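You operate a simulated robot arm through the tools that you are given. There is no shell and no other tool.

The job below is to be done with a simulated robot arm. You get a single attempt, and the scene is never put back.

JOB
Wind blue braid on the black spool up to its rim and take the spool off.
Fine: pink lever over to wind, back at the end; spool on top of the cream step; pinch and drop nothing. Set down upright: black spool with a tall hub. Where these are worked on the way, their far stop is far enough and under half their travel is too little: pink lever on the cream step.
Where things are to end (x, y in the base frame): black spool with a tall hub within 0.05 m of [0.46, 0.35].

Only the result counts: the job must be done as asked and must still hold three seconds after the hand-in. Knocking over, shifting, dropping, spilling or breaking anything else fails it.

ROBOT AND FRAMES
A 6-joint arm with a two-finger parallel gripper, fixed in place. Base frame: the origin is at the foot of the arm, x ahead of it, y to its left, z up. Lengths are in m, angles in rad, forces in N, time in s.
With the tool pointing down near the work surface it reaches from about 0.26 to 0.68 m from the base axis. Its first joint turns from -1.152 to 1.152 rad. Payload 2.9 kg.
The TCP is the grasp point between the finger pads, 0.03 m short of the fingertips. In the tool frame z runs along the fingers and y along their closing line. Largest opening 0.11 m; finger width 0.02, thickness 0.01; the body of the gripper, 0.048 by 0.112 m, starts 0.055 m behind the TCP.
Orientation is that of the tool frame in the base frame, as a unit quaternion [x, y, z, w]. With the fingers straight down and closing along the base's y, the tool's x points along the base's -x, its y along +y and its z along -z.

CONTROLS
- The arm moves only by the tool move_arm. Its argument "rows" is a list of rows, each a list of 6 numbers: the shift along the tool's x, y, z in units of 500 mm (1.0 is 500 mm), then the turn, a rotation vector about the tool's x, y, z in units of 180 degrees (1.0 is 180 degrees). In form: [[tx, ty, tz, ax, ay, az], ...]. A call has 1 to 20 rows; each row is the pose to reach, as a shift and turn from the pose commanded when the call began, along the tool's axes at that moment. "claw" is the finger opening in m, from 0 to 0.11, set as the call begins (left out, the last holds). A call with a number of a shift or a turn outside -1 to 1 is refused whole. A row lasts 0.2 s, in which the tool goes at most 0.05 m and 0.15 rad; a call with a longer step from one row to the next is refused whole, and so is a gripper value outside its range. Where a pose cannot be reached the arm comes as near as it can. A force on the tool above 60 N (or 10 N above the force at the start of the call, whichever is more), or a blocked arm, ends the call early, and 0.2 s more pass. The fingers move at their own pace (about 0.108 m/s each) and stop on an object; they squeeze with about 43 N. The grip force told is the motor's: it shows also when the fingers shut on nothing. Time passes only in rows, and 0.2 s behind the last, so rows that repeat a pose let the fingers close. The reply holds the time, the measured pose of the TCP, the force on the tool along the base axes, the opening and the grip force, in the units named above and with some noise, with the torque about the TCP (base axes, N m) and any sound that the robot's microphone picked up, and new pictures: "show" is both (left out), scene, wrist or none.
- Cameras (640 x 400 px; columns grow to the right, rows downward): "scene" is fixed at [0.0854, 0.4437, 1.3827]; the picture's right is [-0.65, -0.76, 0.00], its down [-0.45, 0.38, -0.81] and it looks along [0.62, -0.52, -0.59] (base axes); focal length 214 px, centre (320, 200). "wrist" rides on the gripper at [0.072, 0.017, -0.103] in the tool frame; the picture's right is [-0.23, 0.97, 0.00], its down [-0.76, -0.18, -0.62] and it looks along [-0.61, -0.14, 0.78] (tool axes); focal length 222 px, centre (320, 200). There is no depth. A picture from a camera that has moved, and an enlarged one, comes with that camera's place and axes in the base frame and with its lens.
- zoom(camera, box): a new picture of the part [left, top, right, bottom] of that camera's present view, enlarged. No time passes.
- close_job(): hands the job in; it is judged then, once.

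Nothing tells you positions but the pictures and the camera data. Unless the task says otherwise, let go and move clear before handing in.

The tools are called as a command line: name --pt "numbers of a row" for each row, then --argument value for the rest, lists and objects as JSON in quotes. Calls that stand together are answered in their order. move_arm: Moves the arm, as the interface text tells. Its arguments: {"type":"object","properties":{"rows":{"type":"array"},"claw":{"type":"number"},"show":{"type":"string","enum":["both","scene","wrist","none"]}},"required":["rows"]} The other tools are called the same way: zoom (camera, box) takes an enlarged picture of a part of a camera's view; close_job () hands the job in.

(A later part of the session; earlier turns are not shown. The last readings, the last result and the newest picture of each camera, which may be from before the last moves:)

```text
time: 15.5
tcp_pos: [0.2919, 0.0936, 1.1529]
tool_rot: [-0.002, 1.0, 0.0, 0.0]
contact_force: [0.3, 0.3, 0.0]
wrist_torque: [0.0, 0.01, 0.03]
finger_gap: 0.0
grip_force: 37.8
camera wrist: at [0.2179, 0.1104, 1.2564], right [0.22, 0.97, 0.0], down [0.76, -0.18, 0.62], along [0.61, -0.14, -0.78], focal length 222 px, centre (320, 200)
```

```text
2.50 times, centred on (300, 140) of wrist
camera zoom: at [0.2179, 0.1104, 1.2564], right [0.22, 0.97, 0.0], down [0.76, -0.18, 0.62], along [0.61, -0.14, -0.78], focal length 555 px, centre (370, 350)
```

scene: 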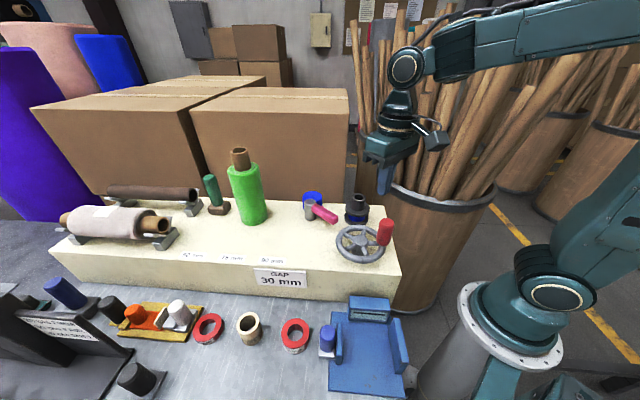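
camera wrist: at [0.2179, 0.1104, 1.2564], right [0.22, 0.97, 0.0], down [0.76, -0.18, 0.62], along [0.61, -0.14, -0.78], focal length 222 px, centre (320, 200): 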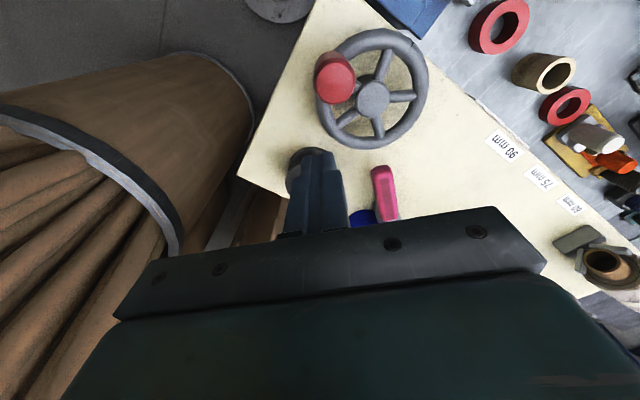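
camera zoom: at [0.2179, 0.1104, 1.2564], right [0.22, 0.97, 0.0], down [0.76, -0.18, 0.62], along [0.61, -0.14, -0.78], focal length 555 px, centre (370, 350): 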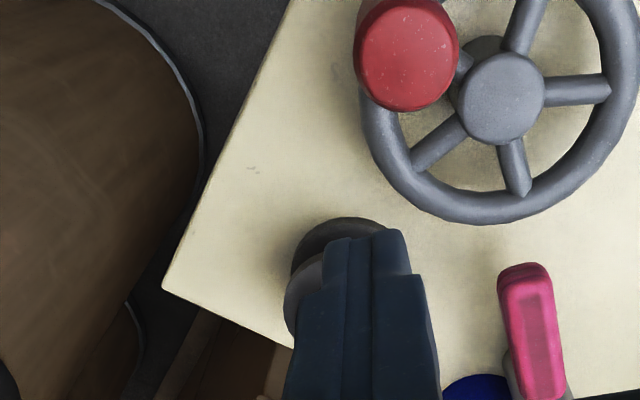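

I now have the knob at about (0.255, 0.113) and the wheel centre at about (0.293, 0.148). I'm placed for a clockwise push, so I'll lower.

move_arm --pt "0 0 0.07 0 0 0" --pt "0 0 0.14 0 0 0" --pt "0 0 0.194 0 0 0" --pt "0 0 0.194 0 0 0" --show "both"

zoom --camera "scene" --box '[310, 180, 430, 280]'

```text
time: 16.5
tcp_pos: [0.2883, 0.0954, 1.0545]
tool_rot: [-0.001, 1.0, 0.001, 0.0]
contact_force: [-0.6, 0.0, 0.1]
wrist_torque: [0.01, -0.01, 0.01]
finger_gap: 0.0
grip_force: 37.6
camera wrist: at [0.2161, 0.1126, 1.1579], right [0.22, 0.97, 0.0], down [0.76, -0.18, 0.62], along [0.61, -0.14, -0.78], focal length 222 px, centre (320, 200)
```

scene: 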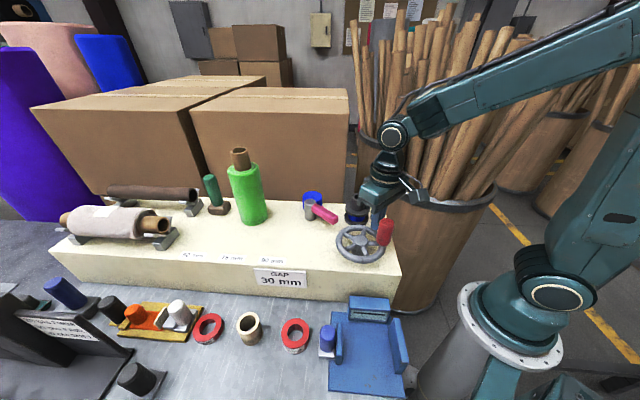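
wrist: 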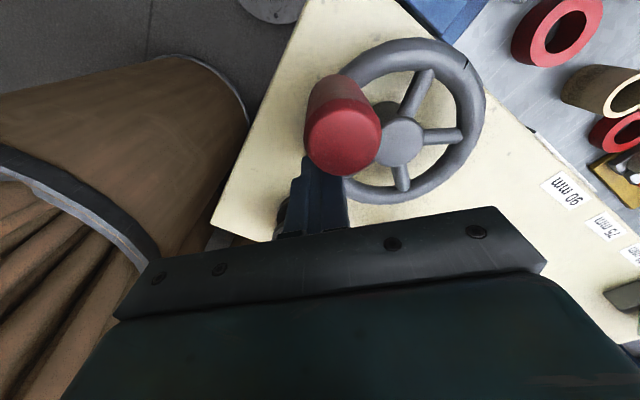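

```text
4.00 times, centred on (370, 230) of scene
camera zoom: at [0.0854, 0.4437, 1.3827], right [-0.65, -0.76, 0.0], down [-0.45, 0.38, -0.81], along [0.62, -0.52, -0.59], focal length 858 px, centre (120, 80)
```

zoom: 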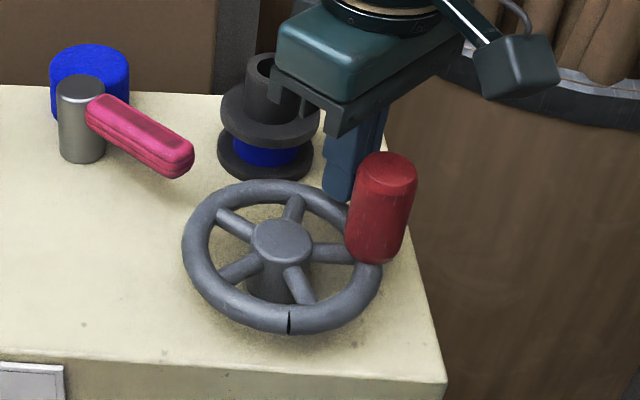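

The fingers are beside the knob. I'll push clockwise through the first part of the turn.

move_arm --pt "0.014 0.0038 0 0 0 0" --pt "0.0262 0.0074 0 0 0 0" --pt "0.039 0.0125 0 0 0 0" --pt "0.0502 0.02 0 0 0 0" --pt "0.0702 0.0384 0 0 0 0" --pt "0.0848 0.0612 0 0 0 0"

zoom --camera "scene" --box '[310, 180, 430, 280]'

```text
time: 17.9
tcp_pos: [0.246, 0.1249, 1.0552]
tool_rot: [-0.001, 1.0, 0.0, 0.0]
contact_force: [1.2, -2.0, 0.0]
wrist_torque: [-0.02, 0.01, -0.02]
finger_gap: 0.0001
grip_force: 37.8
camera wrist: at [0.1737, 0.1426, 1.1582], right [0.23, 0.97, 0.0], down [0.76, -0.18, 0.62], along [0.61, -0.14, -0.78], focal length 222 px, centre (320, 200)
```

scene: 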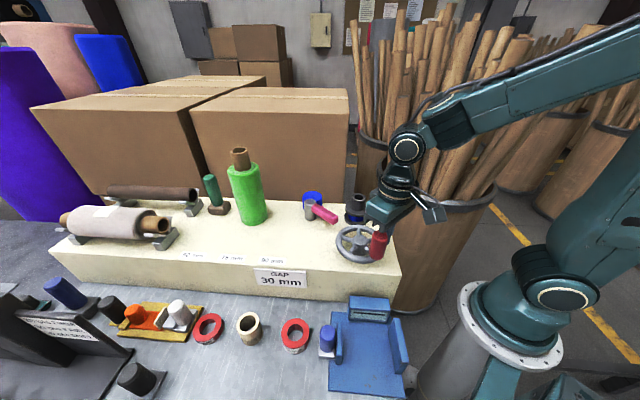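
wrist: 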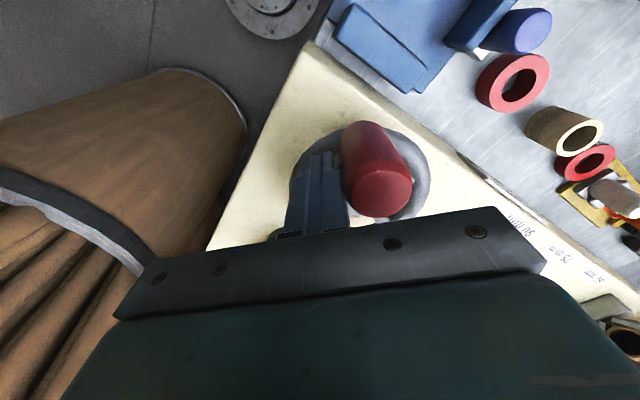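

```text
4.00 times, centred on (370, 230) of scene
camera zoom: at [0.0854, 0.4437, 1.3827], right [-0.65, -0.76, 0.0], down [-0.45, 0.38, -0.81], along [0.62, -0.52, -0.59], focal length 858 px, centre (120, 80)
```

zoom: 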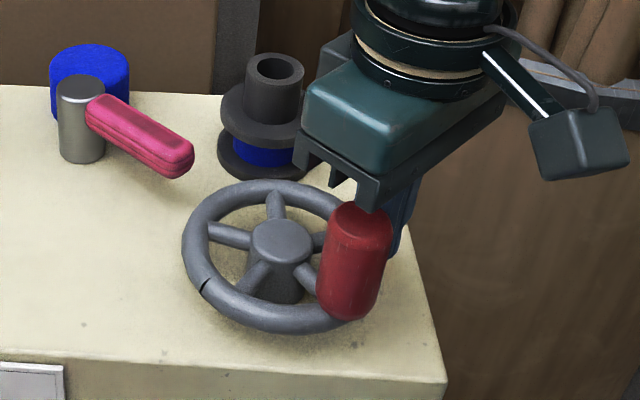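

Clockwise works with about 2 N. I'll continue through roughly another 140° and check the knob's clearance to the lever tip before it passes.

move_arm --pt "0.0082 0.026 0 0 0 0" --pt "0.0088 0.0584 0 0 0 0" --pt "-0.0008 0.0896 0 0 0 0" --pt "-0.0194 0.1162 0 0 0 0" --pt "-0.0454 0.1358 0 0 0 0" --pt "-0.0762 0.1464 0 0 0 0" --pt "-0.1086 0.147 0 0 0 0"

zoom --camera "scene" --box '[310, 180, 430, 280]'

zoom --camera "scene" --box '[330, 180, 390, 225]'

```text
time: 19.5
tcp_pos: [0.3014, 0.1976, 1.0553]
tool_rot: [-0.002, 1.0, 0.0, 0.0]
contact_force: [-2.7, -0.9, -1.4]
wrist_torque: [0.03, -0.01, -0.07]
finger_gap: 0.0
grip_force: 38.2
camera wrist: at [0.2285, 0.215, 1.1593], right [0.22, 0.97, 0.0], down [0.76, -0.18, 0.62], along [0.61, -0.14, -0.78], focal length 222 px, centre (320, 200)
```

scene: 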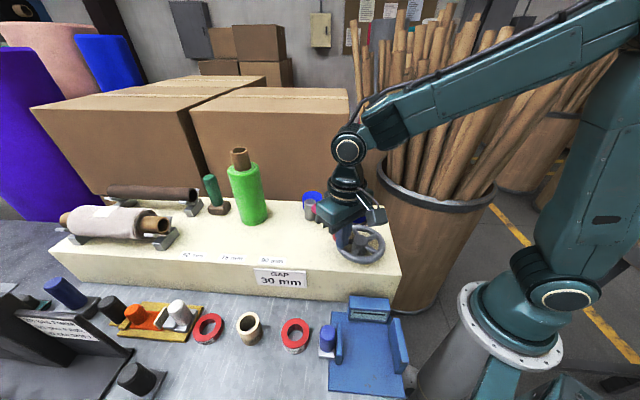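
wrist: 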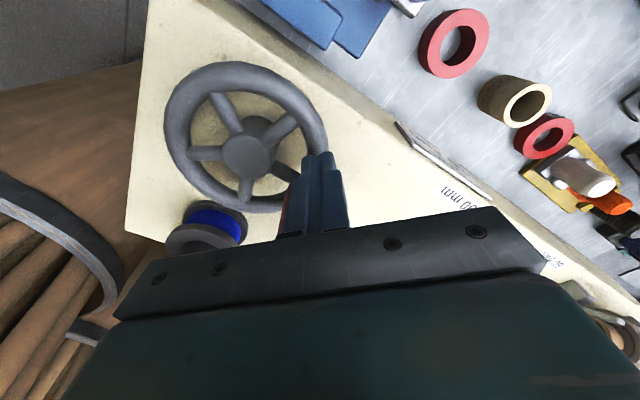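

```text
4.00 times, centred on (370, 230) of scene
camera zoom: at [0.0853, 0.4437, 1.3827], right [-0.65, -0.76, 0.0], down [-0.45, 0.38, -0.81], along [0.62, -0.52, -0.59], focal length 858 px, centre (120, 80)
```

zoom: 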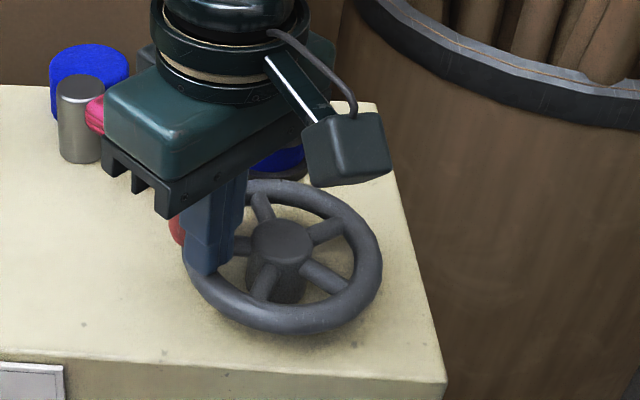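

```text
8.89 times, centred on (360, 202) of scene
camera zoom: at [0.0853, 0.4437, 1.3827], right [-0.65, -0.76, 0.0], down [-0.45, 0.38, -0.81], along [0.62, -0.52, -0.59], focal length 1906 px, centre (-36, 178)
```

zoom: 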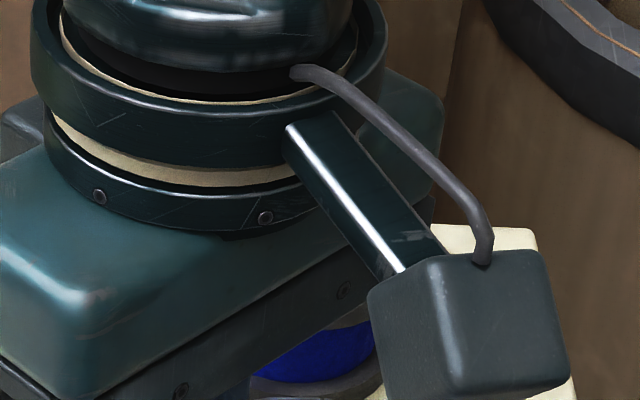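

The wheel is turning and the blue looks fuller. I'll zoom in on the spool in the wrist view to judge how much it has filled.

zoom --camera "wrist" --box '[150, 180, 270, 260]'

zoom --camera "scene" --box '[345, 205, 375, 230]'

```text
5.00 times, centred on (210, 220) of wrist
camera zoom: at [0.2285, 0.215, 1.1593], right [0.22, 0.97, 0.0], down [0.76, -0.18, 0.62], along [0.61, -0.14, -0.78], focal length 1111 px, centre (870, 100)
```

zoom: 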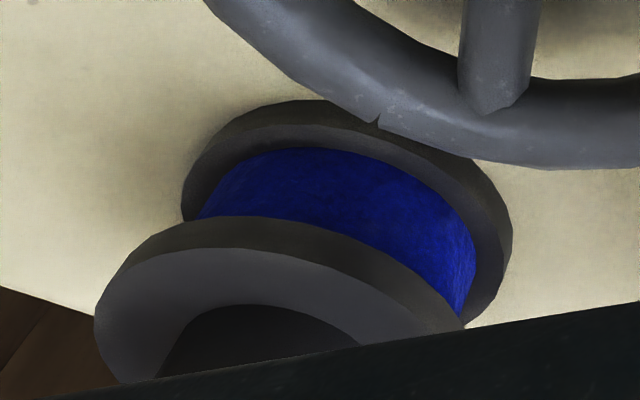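

```text
16.00 times, centred on (360, 218) of scene
camera zoom: at [0.0853, 0.4437, 1.3827], right [-0.65, -0.76, 0.0], down [-0.45, 0.38, -0.81], along [0.62, -0.52, -0.59], focal length 3432 px, centre (-320, -80)
```

zoom: 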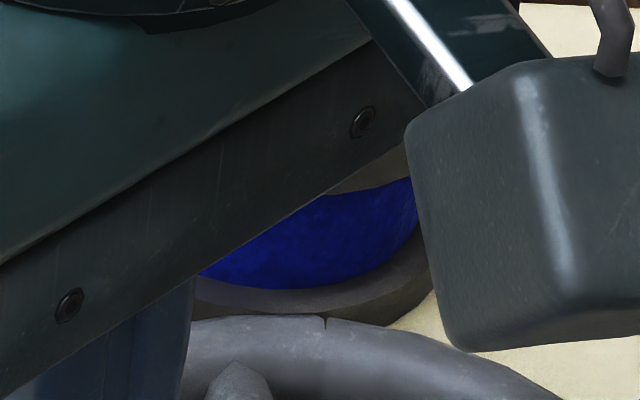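

The braid has grown to about 85% of the flange diameter after half a turn, so it fills fast. I'll go in smaller steps and watch both the lever clearance and the fill.

move_arm --pt "-0.016 -0.004 0 0 0 0" --pt "-0.0312 -0.0096 0 0 0 0" --pt "-0.045 -0.018 0 0 0 0"

zoom --camera "wrist" --box '[130, 130, 330, 260]'

zoom --camera "scene" --box '[300, 180, 400, 260]'

```text
time: 20.3
tcp_pos: [0.3241, 0.1898, 1.0553]
tool_rot: [-0.002, 1.0, 0.001, 0.002]
contact_force: [-0.6, 0.9, 0.5]
wrist_torque: [-0.05, -0.03, 0.01]
finger_gap: 0.0
grip_force: 37.6
camera wrist: at [0.252, 0.2059, 1.1584], right [0.22, 0.97, 0.0], down [0.76, -0.18, 0.62], along [0.61, -0.14, -0.78], focal length 222 px, centre (320, 200)
```

scene: 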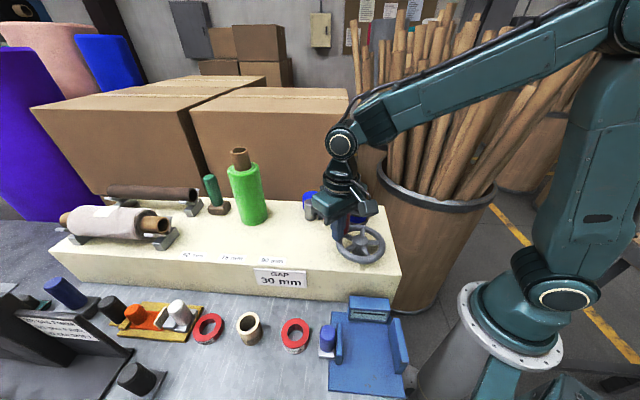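
wrist: 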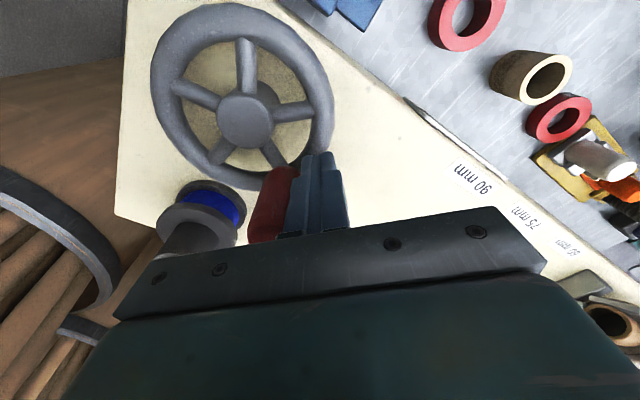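

```text
3.08 times, centred on (230, 195) of wrist
camera zoom: at [0.252, 0.2059, 1.1584], right [0.22, 0.97, 0.0], down [0.76, -0.18, 0.62], along [0.61, -0.14, -0.78], focal length 684 px, centre (597, 215)
```

zoom: 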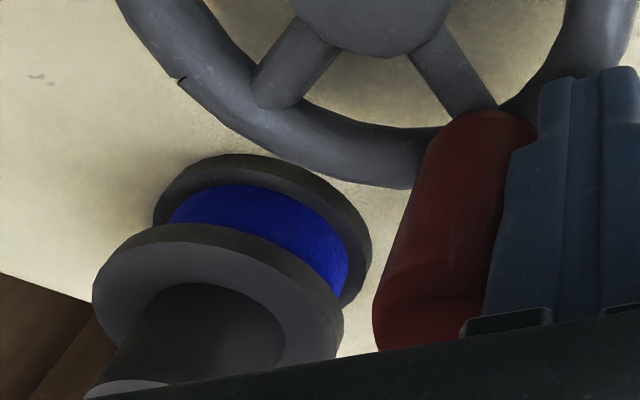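

```text
5.00 times, centred on (350, 220) of scene
camera zoom: at [0.0853, 0.4438, 1.3827], right [-0.65, -0.76, 0.0], down [-0.45, 0.38, -0.81], along [0.62, -0.52, -0.59], focal length 1072 px, centre (170, 100)
```

zoom: 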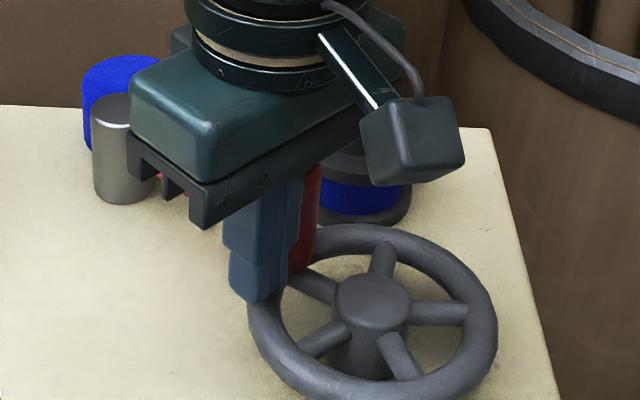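

The knob is about to pass the lever tip. I'll continue slowly in small steps and watch the force.

move_arm --pt "-0.0128 -0.0102 0 0 0 0" --pt "-0.0236 -0.0224 0 0 0 0" --pt "-0.0324 -0.0362 0 0 0 0" --pt "-0.039 -0.0512 0 0 0 0" --pt "-0.043 -0.067 0 0 0 0"

zoom --camera "wrist" --box '[130, 100, 330, 260]'

zoom --camera "scene" --box '[300, 180, 400, 260]'

```text
time: 21.5
tcp_pos: [0.3454, 0.1567, 1.0554]
tool_rot: [-0.002, 1.0, 0.0, 0.0]
contact_force: [-1.4, 2.0, 0.1]
wrist_torque: [-0.03, -0.04, -0.03]
finger_gap: 0.0003
grip_force: 37.9
camera wrist: at [0.273, 0.1724, 1.1586], right [0.22, 0.97, 0.0], down [0.76, -0.18, 0.62], along [0.61, -0.14, -0.78], focal length 222 px, centre (320, 200)
```

scene: 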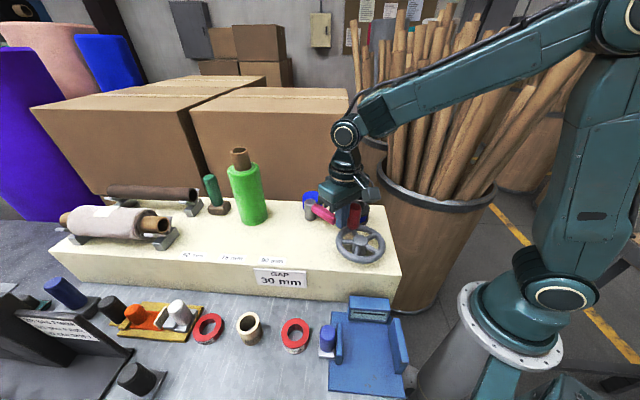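
wrist: 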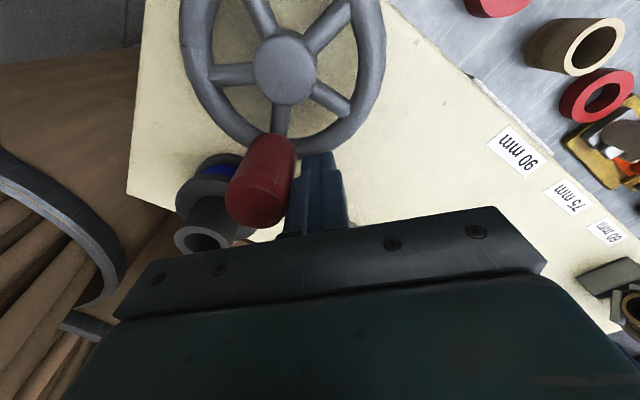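

```text
2.50 times, centred on (230, 180) of wrist
camera zoom: at [0.273, 0.1724, 1.1586], right [0.22, 0.97, 0.0], down [0.76, -0.18, 0.62], along [0.61, -0.14, -0.78], focal length 555 px, centre (545, 250)
```

zoom: 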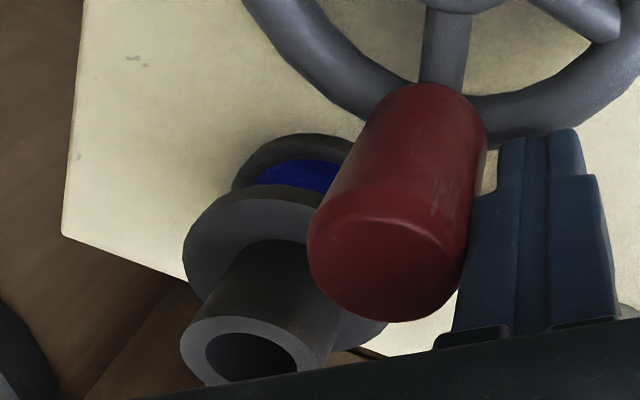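

```text
5.00 times, centred on (350, 220) of scene
camera zoom: at [0.0853, 0.4438, 1.3827], right [-0.65, -0.76, 0.0], down [-0.45, 0.38, -0.81], along [0.62, -0.52, -0.59], focal length 1072 px, centre (170, 100)
```

zoom: 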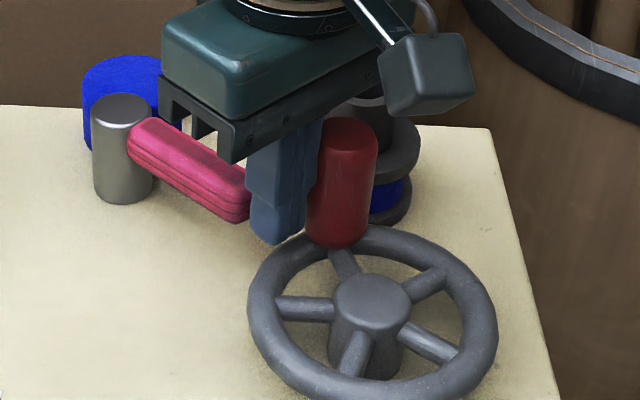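

The lever is cleared, with force steady at about 2 N. I'll continue past the spool side.

move_arm --pt "-0.0006 -0.0324 0 0 0 0" --pt "0.009 -0.0636 0 0 0 0" --pt "0.0276 -0.0902 0 0 0 0" --pt "0.0536 -0.1098 0 0 0 0" --pt "0.0844 -0.1204 0 0 0 0"

zoom --camera "scene" --box '[310, 180, 410, 260]'

zoom --camera "scene" --box '[330, 180, 390, 225]'

```text
time: 22.7
tcp_pos: [0.3046, 0.0955, 1.055]
tool_rot: [0.0, 1.0, 0.002, 0.0]
contact_force: [1.2, 1.0, 0.2]
wrist_torque: [-0.01, 0.07, -0.02]
finger_gap: 0.0
grip_force: 37.3
camera wrist: at [0.232, 0.1121, 1.1583], right [0.22, 0.97, 0.0], down [0.76, -0.18, 0.62], along [0.61, -0.14, -0.78], focal length 222 px, centre (320, 200)
```

scene: 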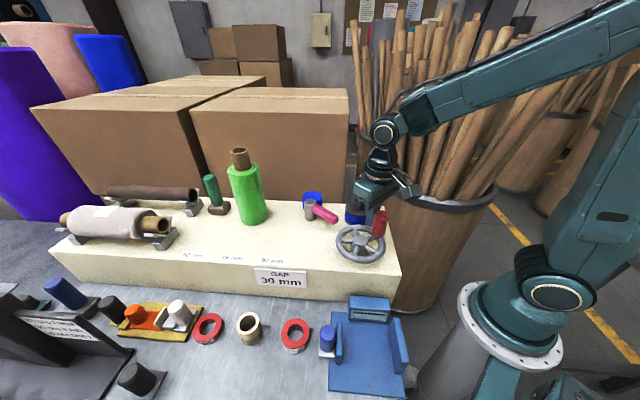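
wrist: 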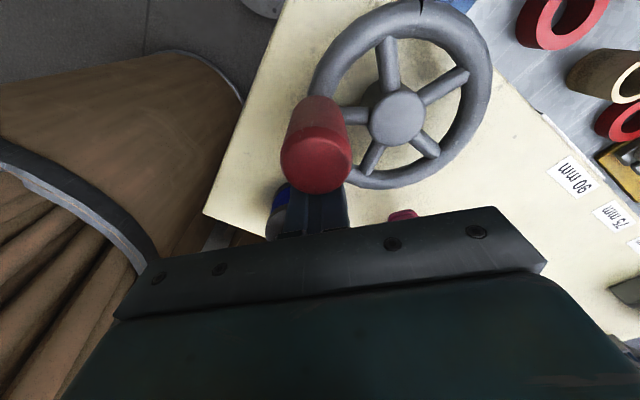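

```text
5.00 times, centred on (360, 220) of scene
camera zoom: at [0.0854, 0.4438, 1.3827], right [-0.65, -0.76, 0.0], down [-0.45, 0.38, -0.81], along [0.62, -0.52, -0.59], focal length 1072 px, centre (120, 100)
```

zoom: 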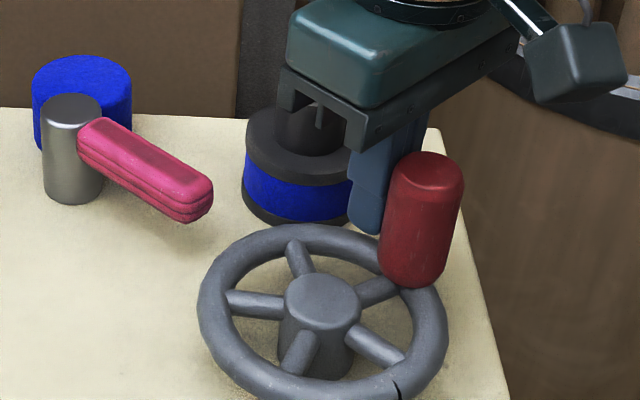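

```text
8.89 times, centred on (360, 202) of scene
camera zoom: at [0.0854, 0.4438, 1.3827], right [-0.65, -0.76, 0.0], down [-0.45, 0.38, -0.81], along [0.62, -0.52, -0.59], focal length 1906 px, centre (-36, 178)
```

zoom: 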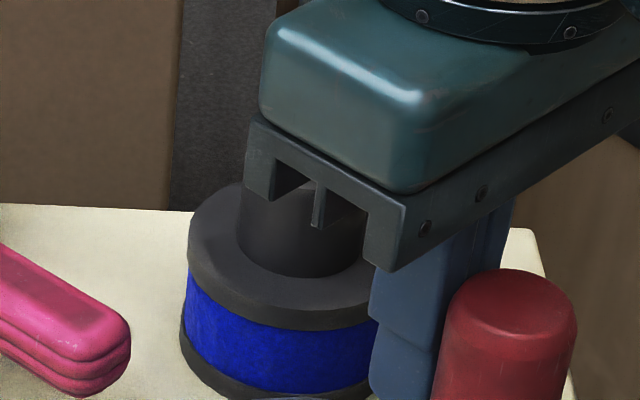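

The braid now looks nearly flush with the flanges. I'll back off the knob, rise, and inspect the fill before doing anything more.

move_arm --pt "-0.02 -0.006 0 0 0 0" --pt "-0.02 -0.006 -0.08 0 0 0" --pt "-0.02 -0.006 -0.16 0 0 0" --pt "0.04 0.08 -0.2 0 0 0" --pt "0.08 0.17 -0.2 0 0 0"

zoom --camera "scene" --box '[330, 180, 390, 225]'

zoom --camera "scene" --box '[342, 203, 372, 227]'

zoom --camera "wrist" --box '[180, 100, 340, 220]'

```text
refused: row 4 steps farther than a row can; nothing moved
```

```text
8.89 times, centred on (360, 202) of scene
camera zoom: at [0.0854, 0.4438, 1.3827], right [-0.65, -0.76, 0.0], down [-0.45, 0.38, -0.81], along [0.62, -0.52, -0.59], focal length 1906 px, centre (-36, 178)
```

zoom: 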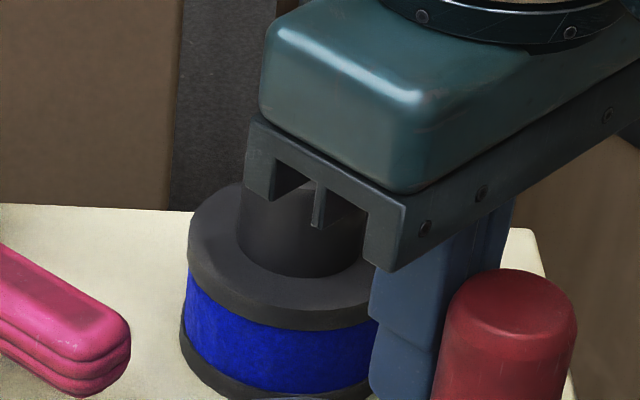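

```text
16.00 times, centred on (357, 215) of scene
camera zoom: at [0.0854, 0.4438, 1.3827], right [-0.65, -0.76, 0.0], down [-0.45, 0.38, -0.81], along [0.62, -0.52, -0.59], focal length 3432 px, centre (-272, -40)
```

zoom: 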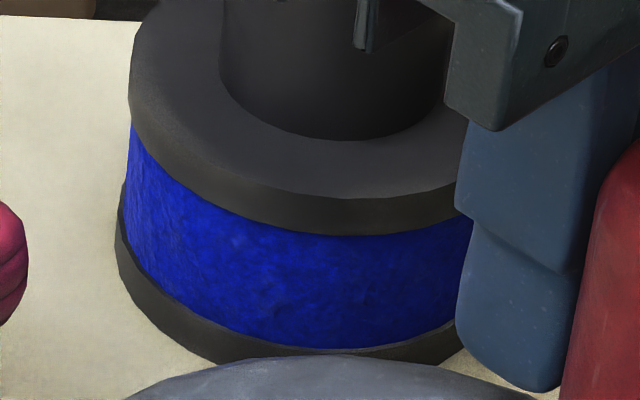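

```text
3.33 times, centred on (260, 160) of wrist
camera zoom: at [0.232, 0.1121, 1.1583], right [0.22, 0.97, 0.0], down [0.76, -0.18, 0.62], along [0.61, -0.14, -0.78], focal length 740 px, centre (520, 333)
```

zoom: 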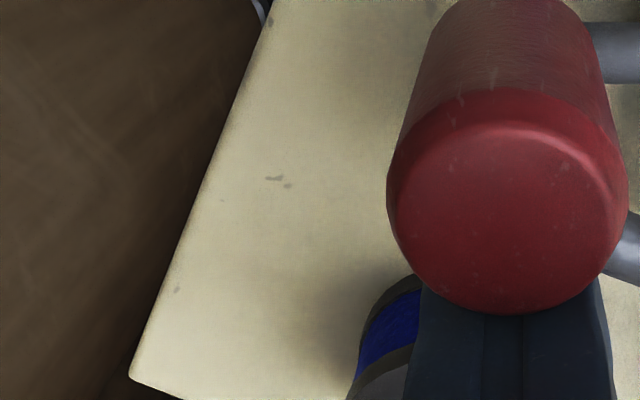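

That call was refused for too long a step. The braid looks almost level with the flange. I'll redo the retreat with shorter steps.

move_arm --pt "-0.02 -0.006 0 0 0 0" --pt "-0.02 -0.006 -0.08 0 0 0" --pt "-0.02 -0.006 -0.16 0 0 0" --pt "0.01 0.04 -0.2 0 0 0" --pt "0.04 0.1 -0.2 0 0 0" --pt "0.06 0.17 -0.2 0 0 0"

zoom --camera "scene" --box '[330, 180, 390, 225]'

zoom --camera "scene" --box '[342, 203, 372, 227]'

zoom --camera "wrist" --box '[180, 100, 340, 220]'

```text
time: 24.1
tcp_pos: [0.2755, 0.1815, 1.1566]
tool_rot: [0.0, 1.0, 0.001, 0.0]
contact_force: [0.1, 1.2, 1.1]
wrist_torque: [0.0, 0.02, 0.0]
finger_gap: 0.0
grip_force: 37.8
camera wrist: at [0.2031, 0.1978, 1.2587], right [0.23, 0.97, 0.0], down [0.76, -0.18, 0.62], along [0.61, -0.14, -0.78], focal length 222 px, centre (320, 200)
```

scene: 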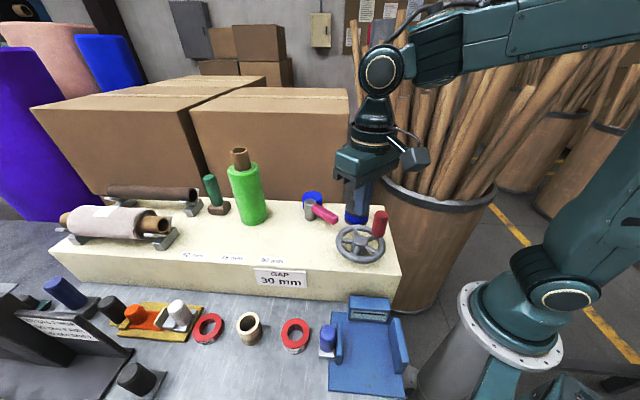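
wrist: 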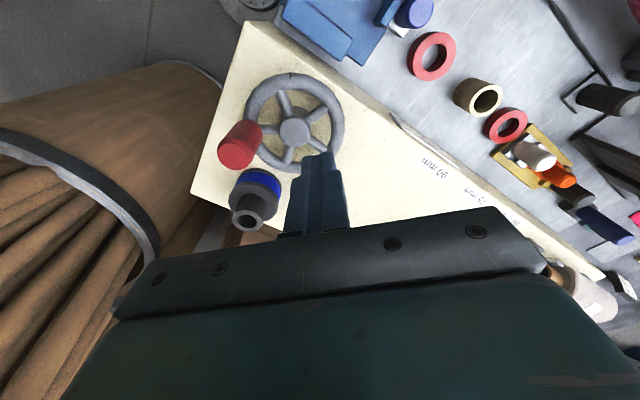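

```text
8.89 times, centred on (360, 202) of scene
camera zoom: at [0.0854, 0.4437, 1.3827], right [-0.65, -0.76, 0.0], down [-0.45, 0.38, -0.81], along [0.62, -0.52, -0.59], focal length 1906 px, centre (-36, 178)
```

zoom: 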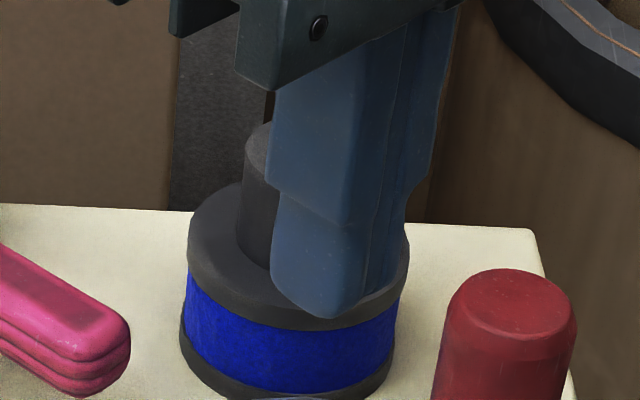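

```text
16.00 times, centred on (357, 215) of scene
camera zoom: at [0.0854, 0.4437, 1.3827], right [-0.65, -0.76, 0.0], down [-0.45, 0.38, -0.81], along [0.62, -0.52, -0.59], focal length 3432 px, centre (-272, -40)
```

zoom: 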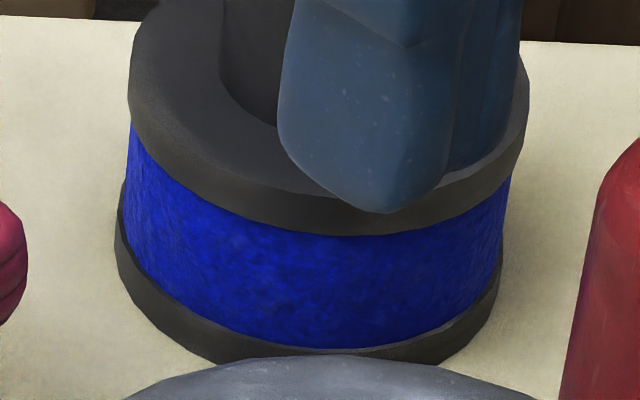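

```text
3.33 times, centred on (260, 160) of wrist
camera zoom: at [0.2031, 0.1978, 1.2587], right [0.23, 0.97, 0.0], down [0.76, -0.18, 0.62], along [0.61, -0.14, -0.78], focal length 740 px, centre (520, 333)
```

zoom: 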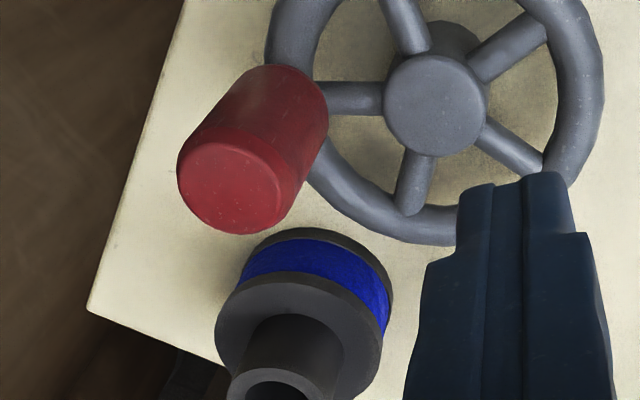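

The braid is at roughly 97% of the flange diameter after about 335° of cranking. I'll magnify the spool from both cameras to judge whether a bit more is needed.

zoom --camera "wrist" --box '[225, 160, 285, 205]'

zoom --camera "scene" --box '[345, 208, 361, 224]'

zoom --camera "scene" --box '[360, 208, 376, 224]'

```text
8.89 times, centred on (255, 182) of wrist
camera zoom: at [0.2031, 0.1978, 1.2587], right [0.23, 0.97, 0.0], down [0.76, -0.18, 0.62], along [0.61, -0.14, -0.78], focal length 1974 px, centre (898, 356)
```

zoom: 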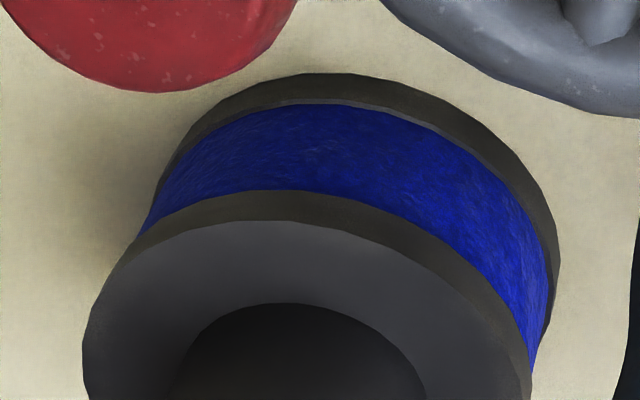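

```text
16.00 times, centred on (353, 216) of scene
camera zoom: at [0.0854, 0.4437, 1.3827], right [-0.65, -0.76, 0.0], down [-0.45, 0.38, -0.81], along [0.62, -0.52, -0.59], focal length 3432 px, centre (-208, -56)
```

zoom: 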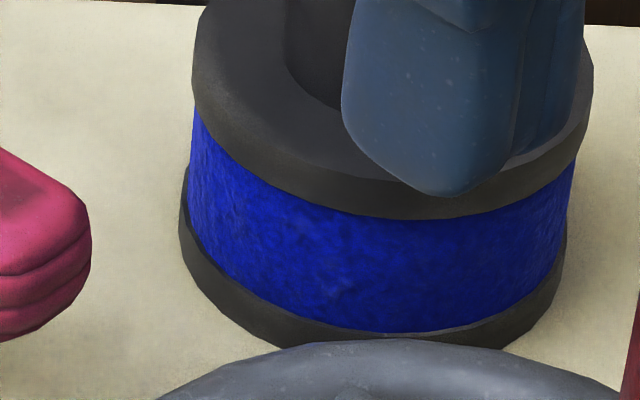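

```text
16.00 times, centred on (368, 216) of scene
camera zoom: at [0.0854, 0.4437, 1.3827], right [-0.65, -0.76, 0.0], down [-0.45, 0.38, -0.81], along [0.62, -0.52, -0.59], focal length 3432 px, centre (-448, -56)
```

zoom: 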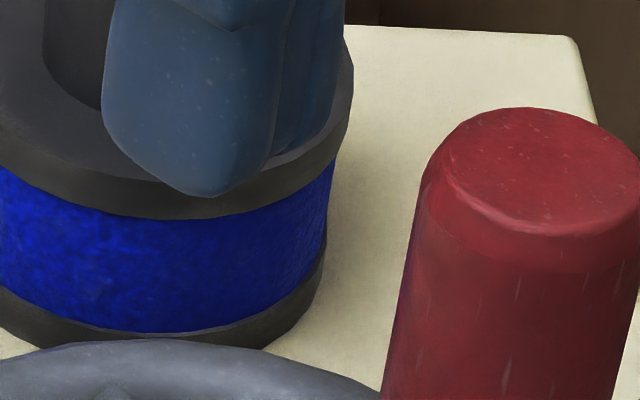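

By my measurement the braid sits about 1 mm below the rim (ratio about 0.97), and the knob has turned about 331°. I'll go back down behind the knob and nudge it about 20° more.

move_arm --pt "-0.03 -0.06 0 0 0 0" --pt "-0.055 -0.12 0 0 0 0" --pt "-0.08 -0.176 0 0 0 0" --pt "-0.08 -0.176 0.08 0 0 0" --pt "-0.08 -0.176 0.16 0 0 0" --pt "-0.08 -0.176 0.2 0 0 0" --pt "-0.06 -0.17 0.2 0 0 0" --pt "-0.042 -0.1716 0.2 0 0 0" --pt "-0.024 -0.17 0.2 0 0 0" --pt "-0.024 -0.17 0.2 0 0 0"

zoom --camera "scene" --box '[345, 208, 361, 224]'

zoom --camera "scene" --box '[310, 180, 410, 260]'

```text
time: 26.3
tcp_pos: [0.2857, 0.0966, 1.0553]
tool_rot: [-0.001, 1.0, 0.001, 0.001]
contact_force: [2.7, 0.7, -0.3]
wrist_torque: [-0.05, 0.02, -0.03]
finger_gap: 0.0002
grip_force: 37.8
camera wrist: at [0.2128, 0.1123, 1.1593], right [0.22, 0.97, 0.0], down [0.76, -0.18, 0.62], along [0.61, -0.14, -0.78], focal length 222 px, centre (320, 200)
```

scene: 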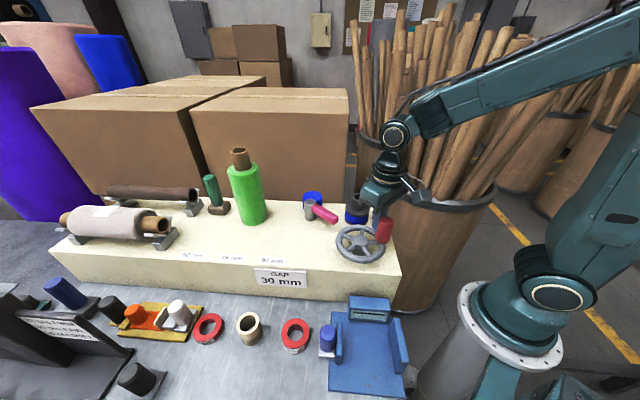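
wrist: 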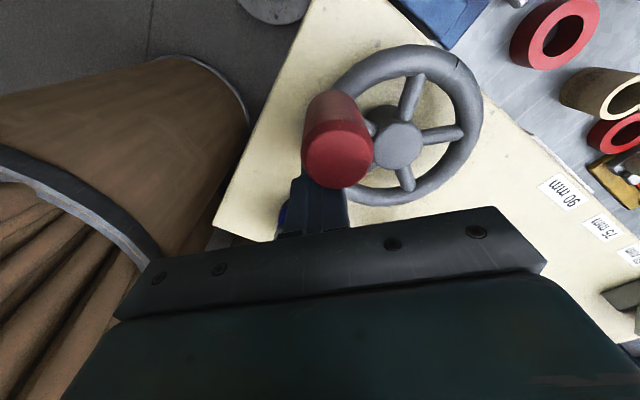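

```text
16.00 times, centred on (353, 216) of scene
camera zoom: at [0.0854, 0.4438, 1.3827], right [-0.65, -0.76, 0.0], down [-0.45, 0.38, -0.81], along [0.62, -0.52, -0.59], focal length 3432 px, centre (-208, -56)
```

zoom: 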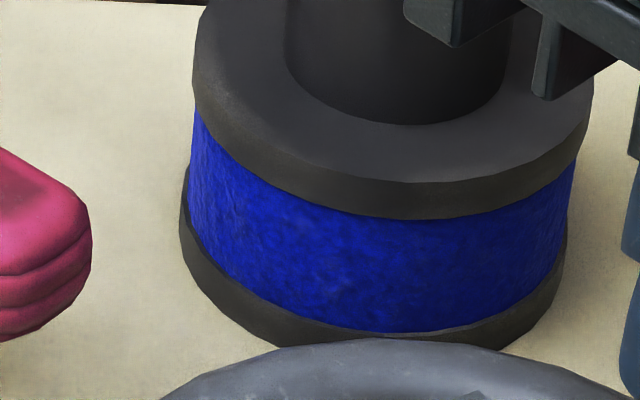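

```text
5.00 times, centred on (360, 220) of scene
camera zoom: at [0.0854, 0.4438, 1.3827], right [-0.65, -0.76, 0.0], down [-0.45, 0.38, -0.81], along [0.62, -0.52, -0.59], focal length 1072 px, centre (120, 100)
```

zoom: 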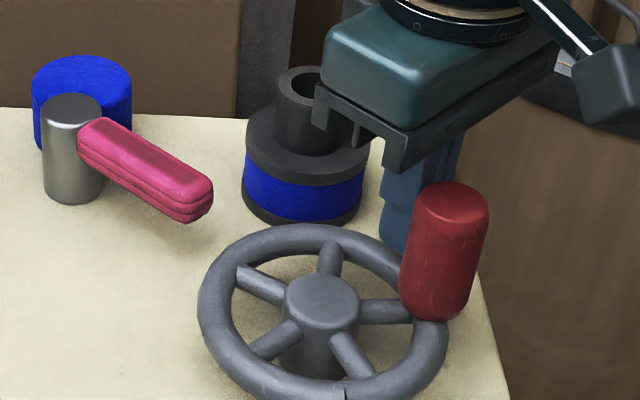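

Another 20° of cranking left the braid unchanged, so the spool is full. I'll retreat and position above the spool side of the lever to push it back.

move_arm --pt "-0.044 -0.004 0 0 0 0" --pt "-0.044 -0.004 -0.08 0 0 0" --pt "-0.044 -0.004 -0.16 0 0 0" --pt "-0.044 -0.004 -0.2 0 0 0" --pt "-0.115 0.012 -0.2 0 0 0" --pt "-0.185 0.027 -0.2 0 0 0" --pt "-0.2494 0.042 -0.2 0 0 0" --pt "-0.2494 0.042 -0.2 0 0 0"

zoom --camera "scene" --box '[300, 180, 400, 260]'

zoom --camera "wrist" --box '[200, 60, 400, 210]'

```text
time: 28.1
tcp_pos: [0.4119, 0.1153, 1.1541]
tool_rot: [-0.001, 1.0, 0.001, 0.0]
contact_force: [-0.6, 1.7, 0.4]
wrist_torque: [0.02, 0.04, 0.03]
finger_gap: 0.0
grip_force: 38.2
camera wrist: at [0.3388, 0.1316, 1.2588], right [0.22, 0.97, 0.0], down [0.76, -0.18, 0.62], along [0.61, -0.14, -0.78], focal length 222 px, centre (320, 200)
```

scene: 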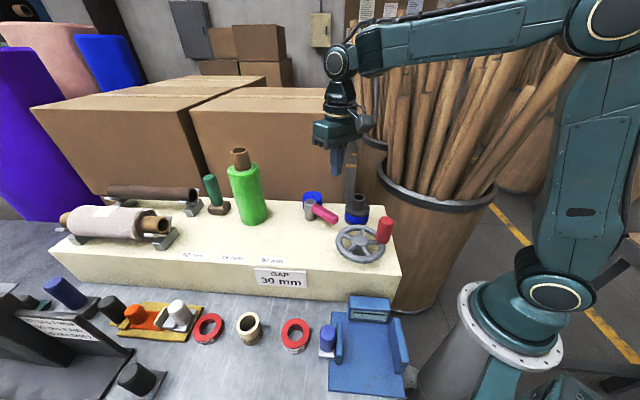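
wrist: 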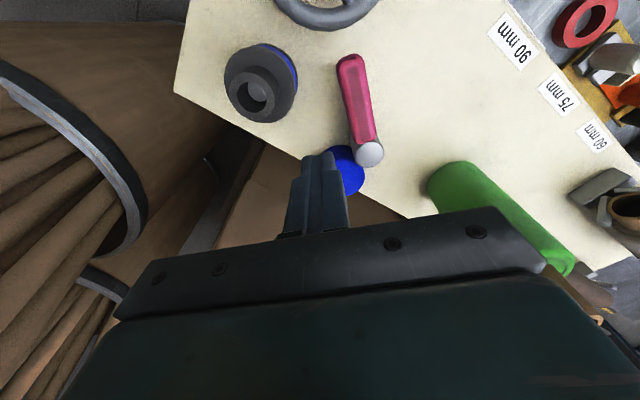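

```text
5.00 times, centred on (350, 220) of scene
camera zoom: at [0.0854, 0.4437, 1.3827], right [-0.65, -0.76, 0.0], down [-0.45, 0.38, -0.81], along [0.62, -0.52, -0.59], focal length 1072 px, centre (170, 100)
```

zoom: 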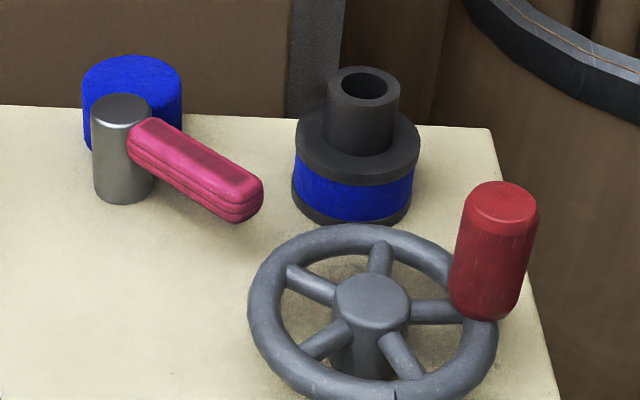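

```text
2.67 times, centred on (300, 135) of wrist
camera zoom: at [0.3388, 0.1316, 1.2588], right [0.22, 0.97, 0.0], down [0.76, -0.18, 0.62], along [0.61, -0.14, -0.78], focal length 592 px, centre (373, 373)
```

zoom: 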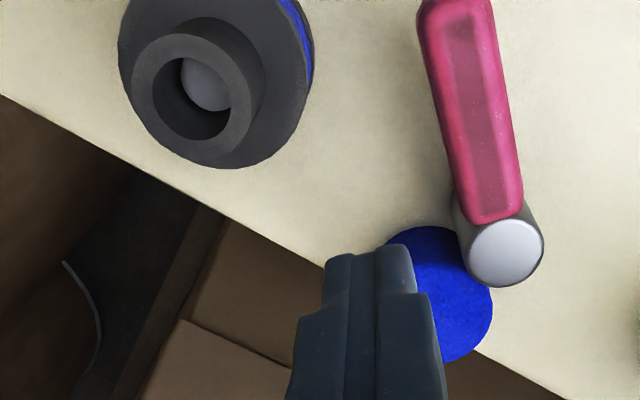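

The spool sits on a central spindle, so it must come straight up. I'm above the spool side of the lever, so I'll lower now.

move_arm --pt "0.004 0.002 0.08 0 0 0" --pt "0.004 0.002 0.16 0 0 0" --pt "0.004 0.002 0.22 0 0 0" --pt "0.004 0.002 0.246 0 0 0" --pt "0.004 0.002 0.246 0 0 0"

zoom --camera "scene" --box '[300, 180, 400, 260]'

```text
time: 29.3
tcp_pos: [0.4081, 0.1169, 1.031]
tool_rot: [-0.002, 1.0, 0.0, -0.001]
contact_force: [0.7, -0.4, 0.0]
wrist_torque: [0.01, 0.0, 0.0]
finger_gap: 0.0
grip_force: 38.0
camera wrist: at [0.3364, 0.1332, 1.1346], right [0.22, 0.97, 0.0], down [0.76, -0.18, 0.62], along [0.61, -0.14, -0.78], focal length 222 px, centre (320, 200)
```

scene: 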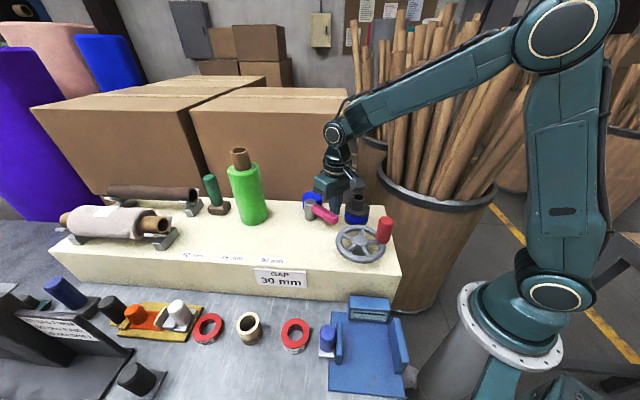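
wrist: 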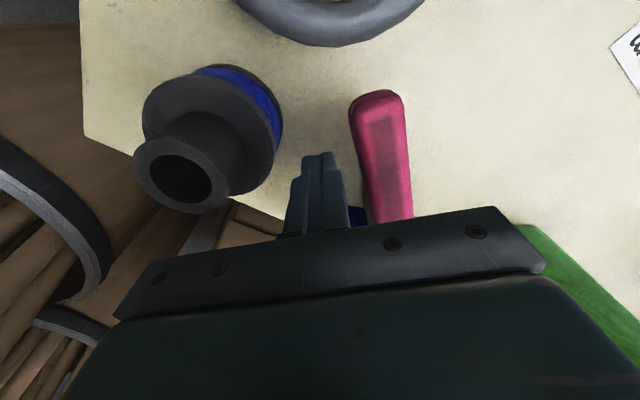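

```text
5.00 times, centred on (350, 220) of scene
camera zoom: at [0.0854, 0.4437, 1.3827], right [-0.65, -0.76, 0.0], down [-0.45, 0.38, -0.81], along [0.62, -0.52, -0.59], focal length 1072 px, centre (170, 100)
```

zoom: 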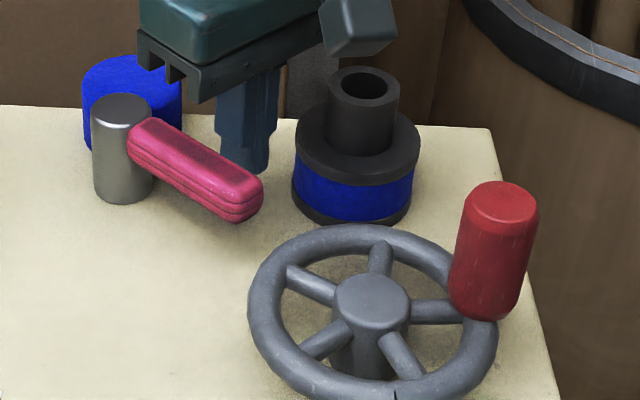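

The fingers sit between lever and spool with clearance. I'll push the lever back along the arc toward its rest position.

move_arm --pt "0.0122 0.0212 0 0 0 0" --pt "0.0206 0.0442 0 0 0 0" --pt "0.0248 0.0682 0 0 0 0" --pt "0.0248 0.0926 0 0 0 0" --pt "0.0218 0.1118 0 0 0 0" --pt "0.017 0.1282 0 0 0 0"

zoom --camera "scene" --box '[280, 170, 380, 250]'

```text
time: 30.7
tcp_pos: [0.3999, 0.1814, 1.0324]
tool_rot: [0.0, 1.0, -0.001, -0.001]
contact_force: [-3.8, -13.2, 2.5]
wrist_torque: [0.09, -0.02, -0.11]
finger_gap: 0.0
grip_force: 37.6
camera wrist: at [0.3267, 0.1977, 1.1355], right [0.23, 0.97, 0.0], down [0.76, -0.18, 0.62], along [0.61, -0.14, -0.78], focal length 222 px, centre (320, 200)
```

scene: 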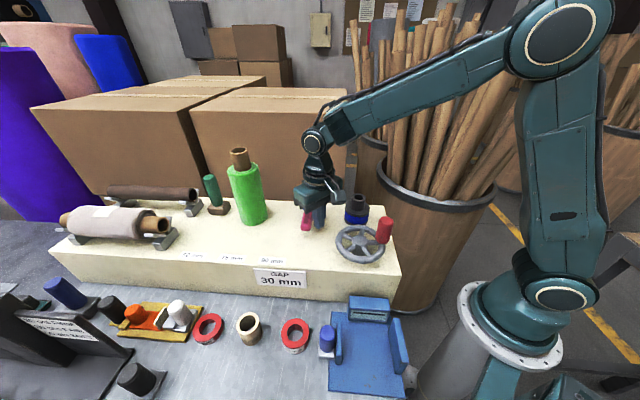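
wrist: 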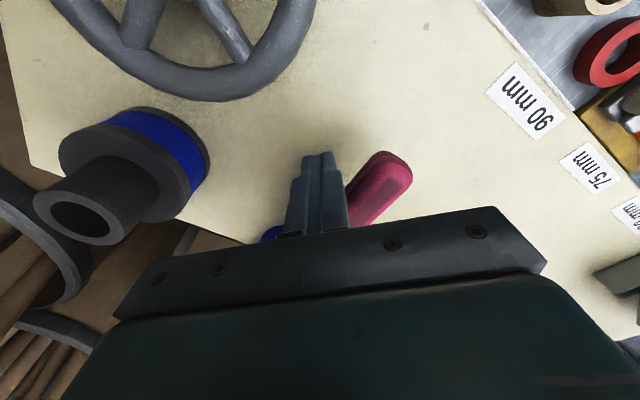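

```text
5.00 times, centred on (330, 210) of scene
camera zoom: at [0.0852, 0.4433, 1.3828], right [-0.65, -0.76, 0.0], down [-0.45, 0.38, -0.81], along [0.62, -0.52, -0.59], focal length 1072 px, centre (270, 150)
```

zoom: 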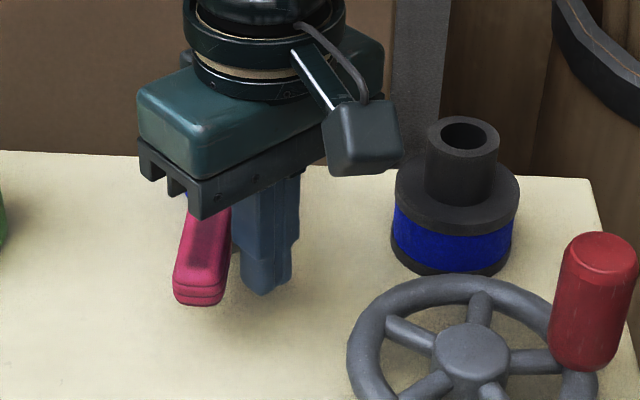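

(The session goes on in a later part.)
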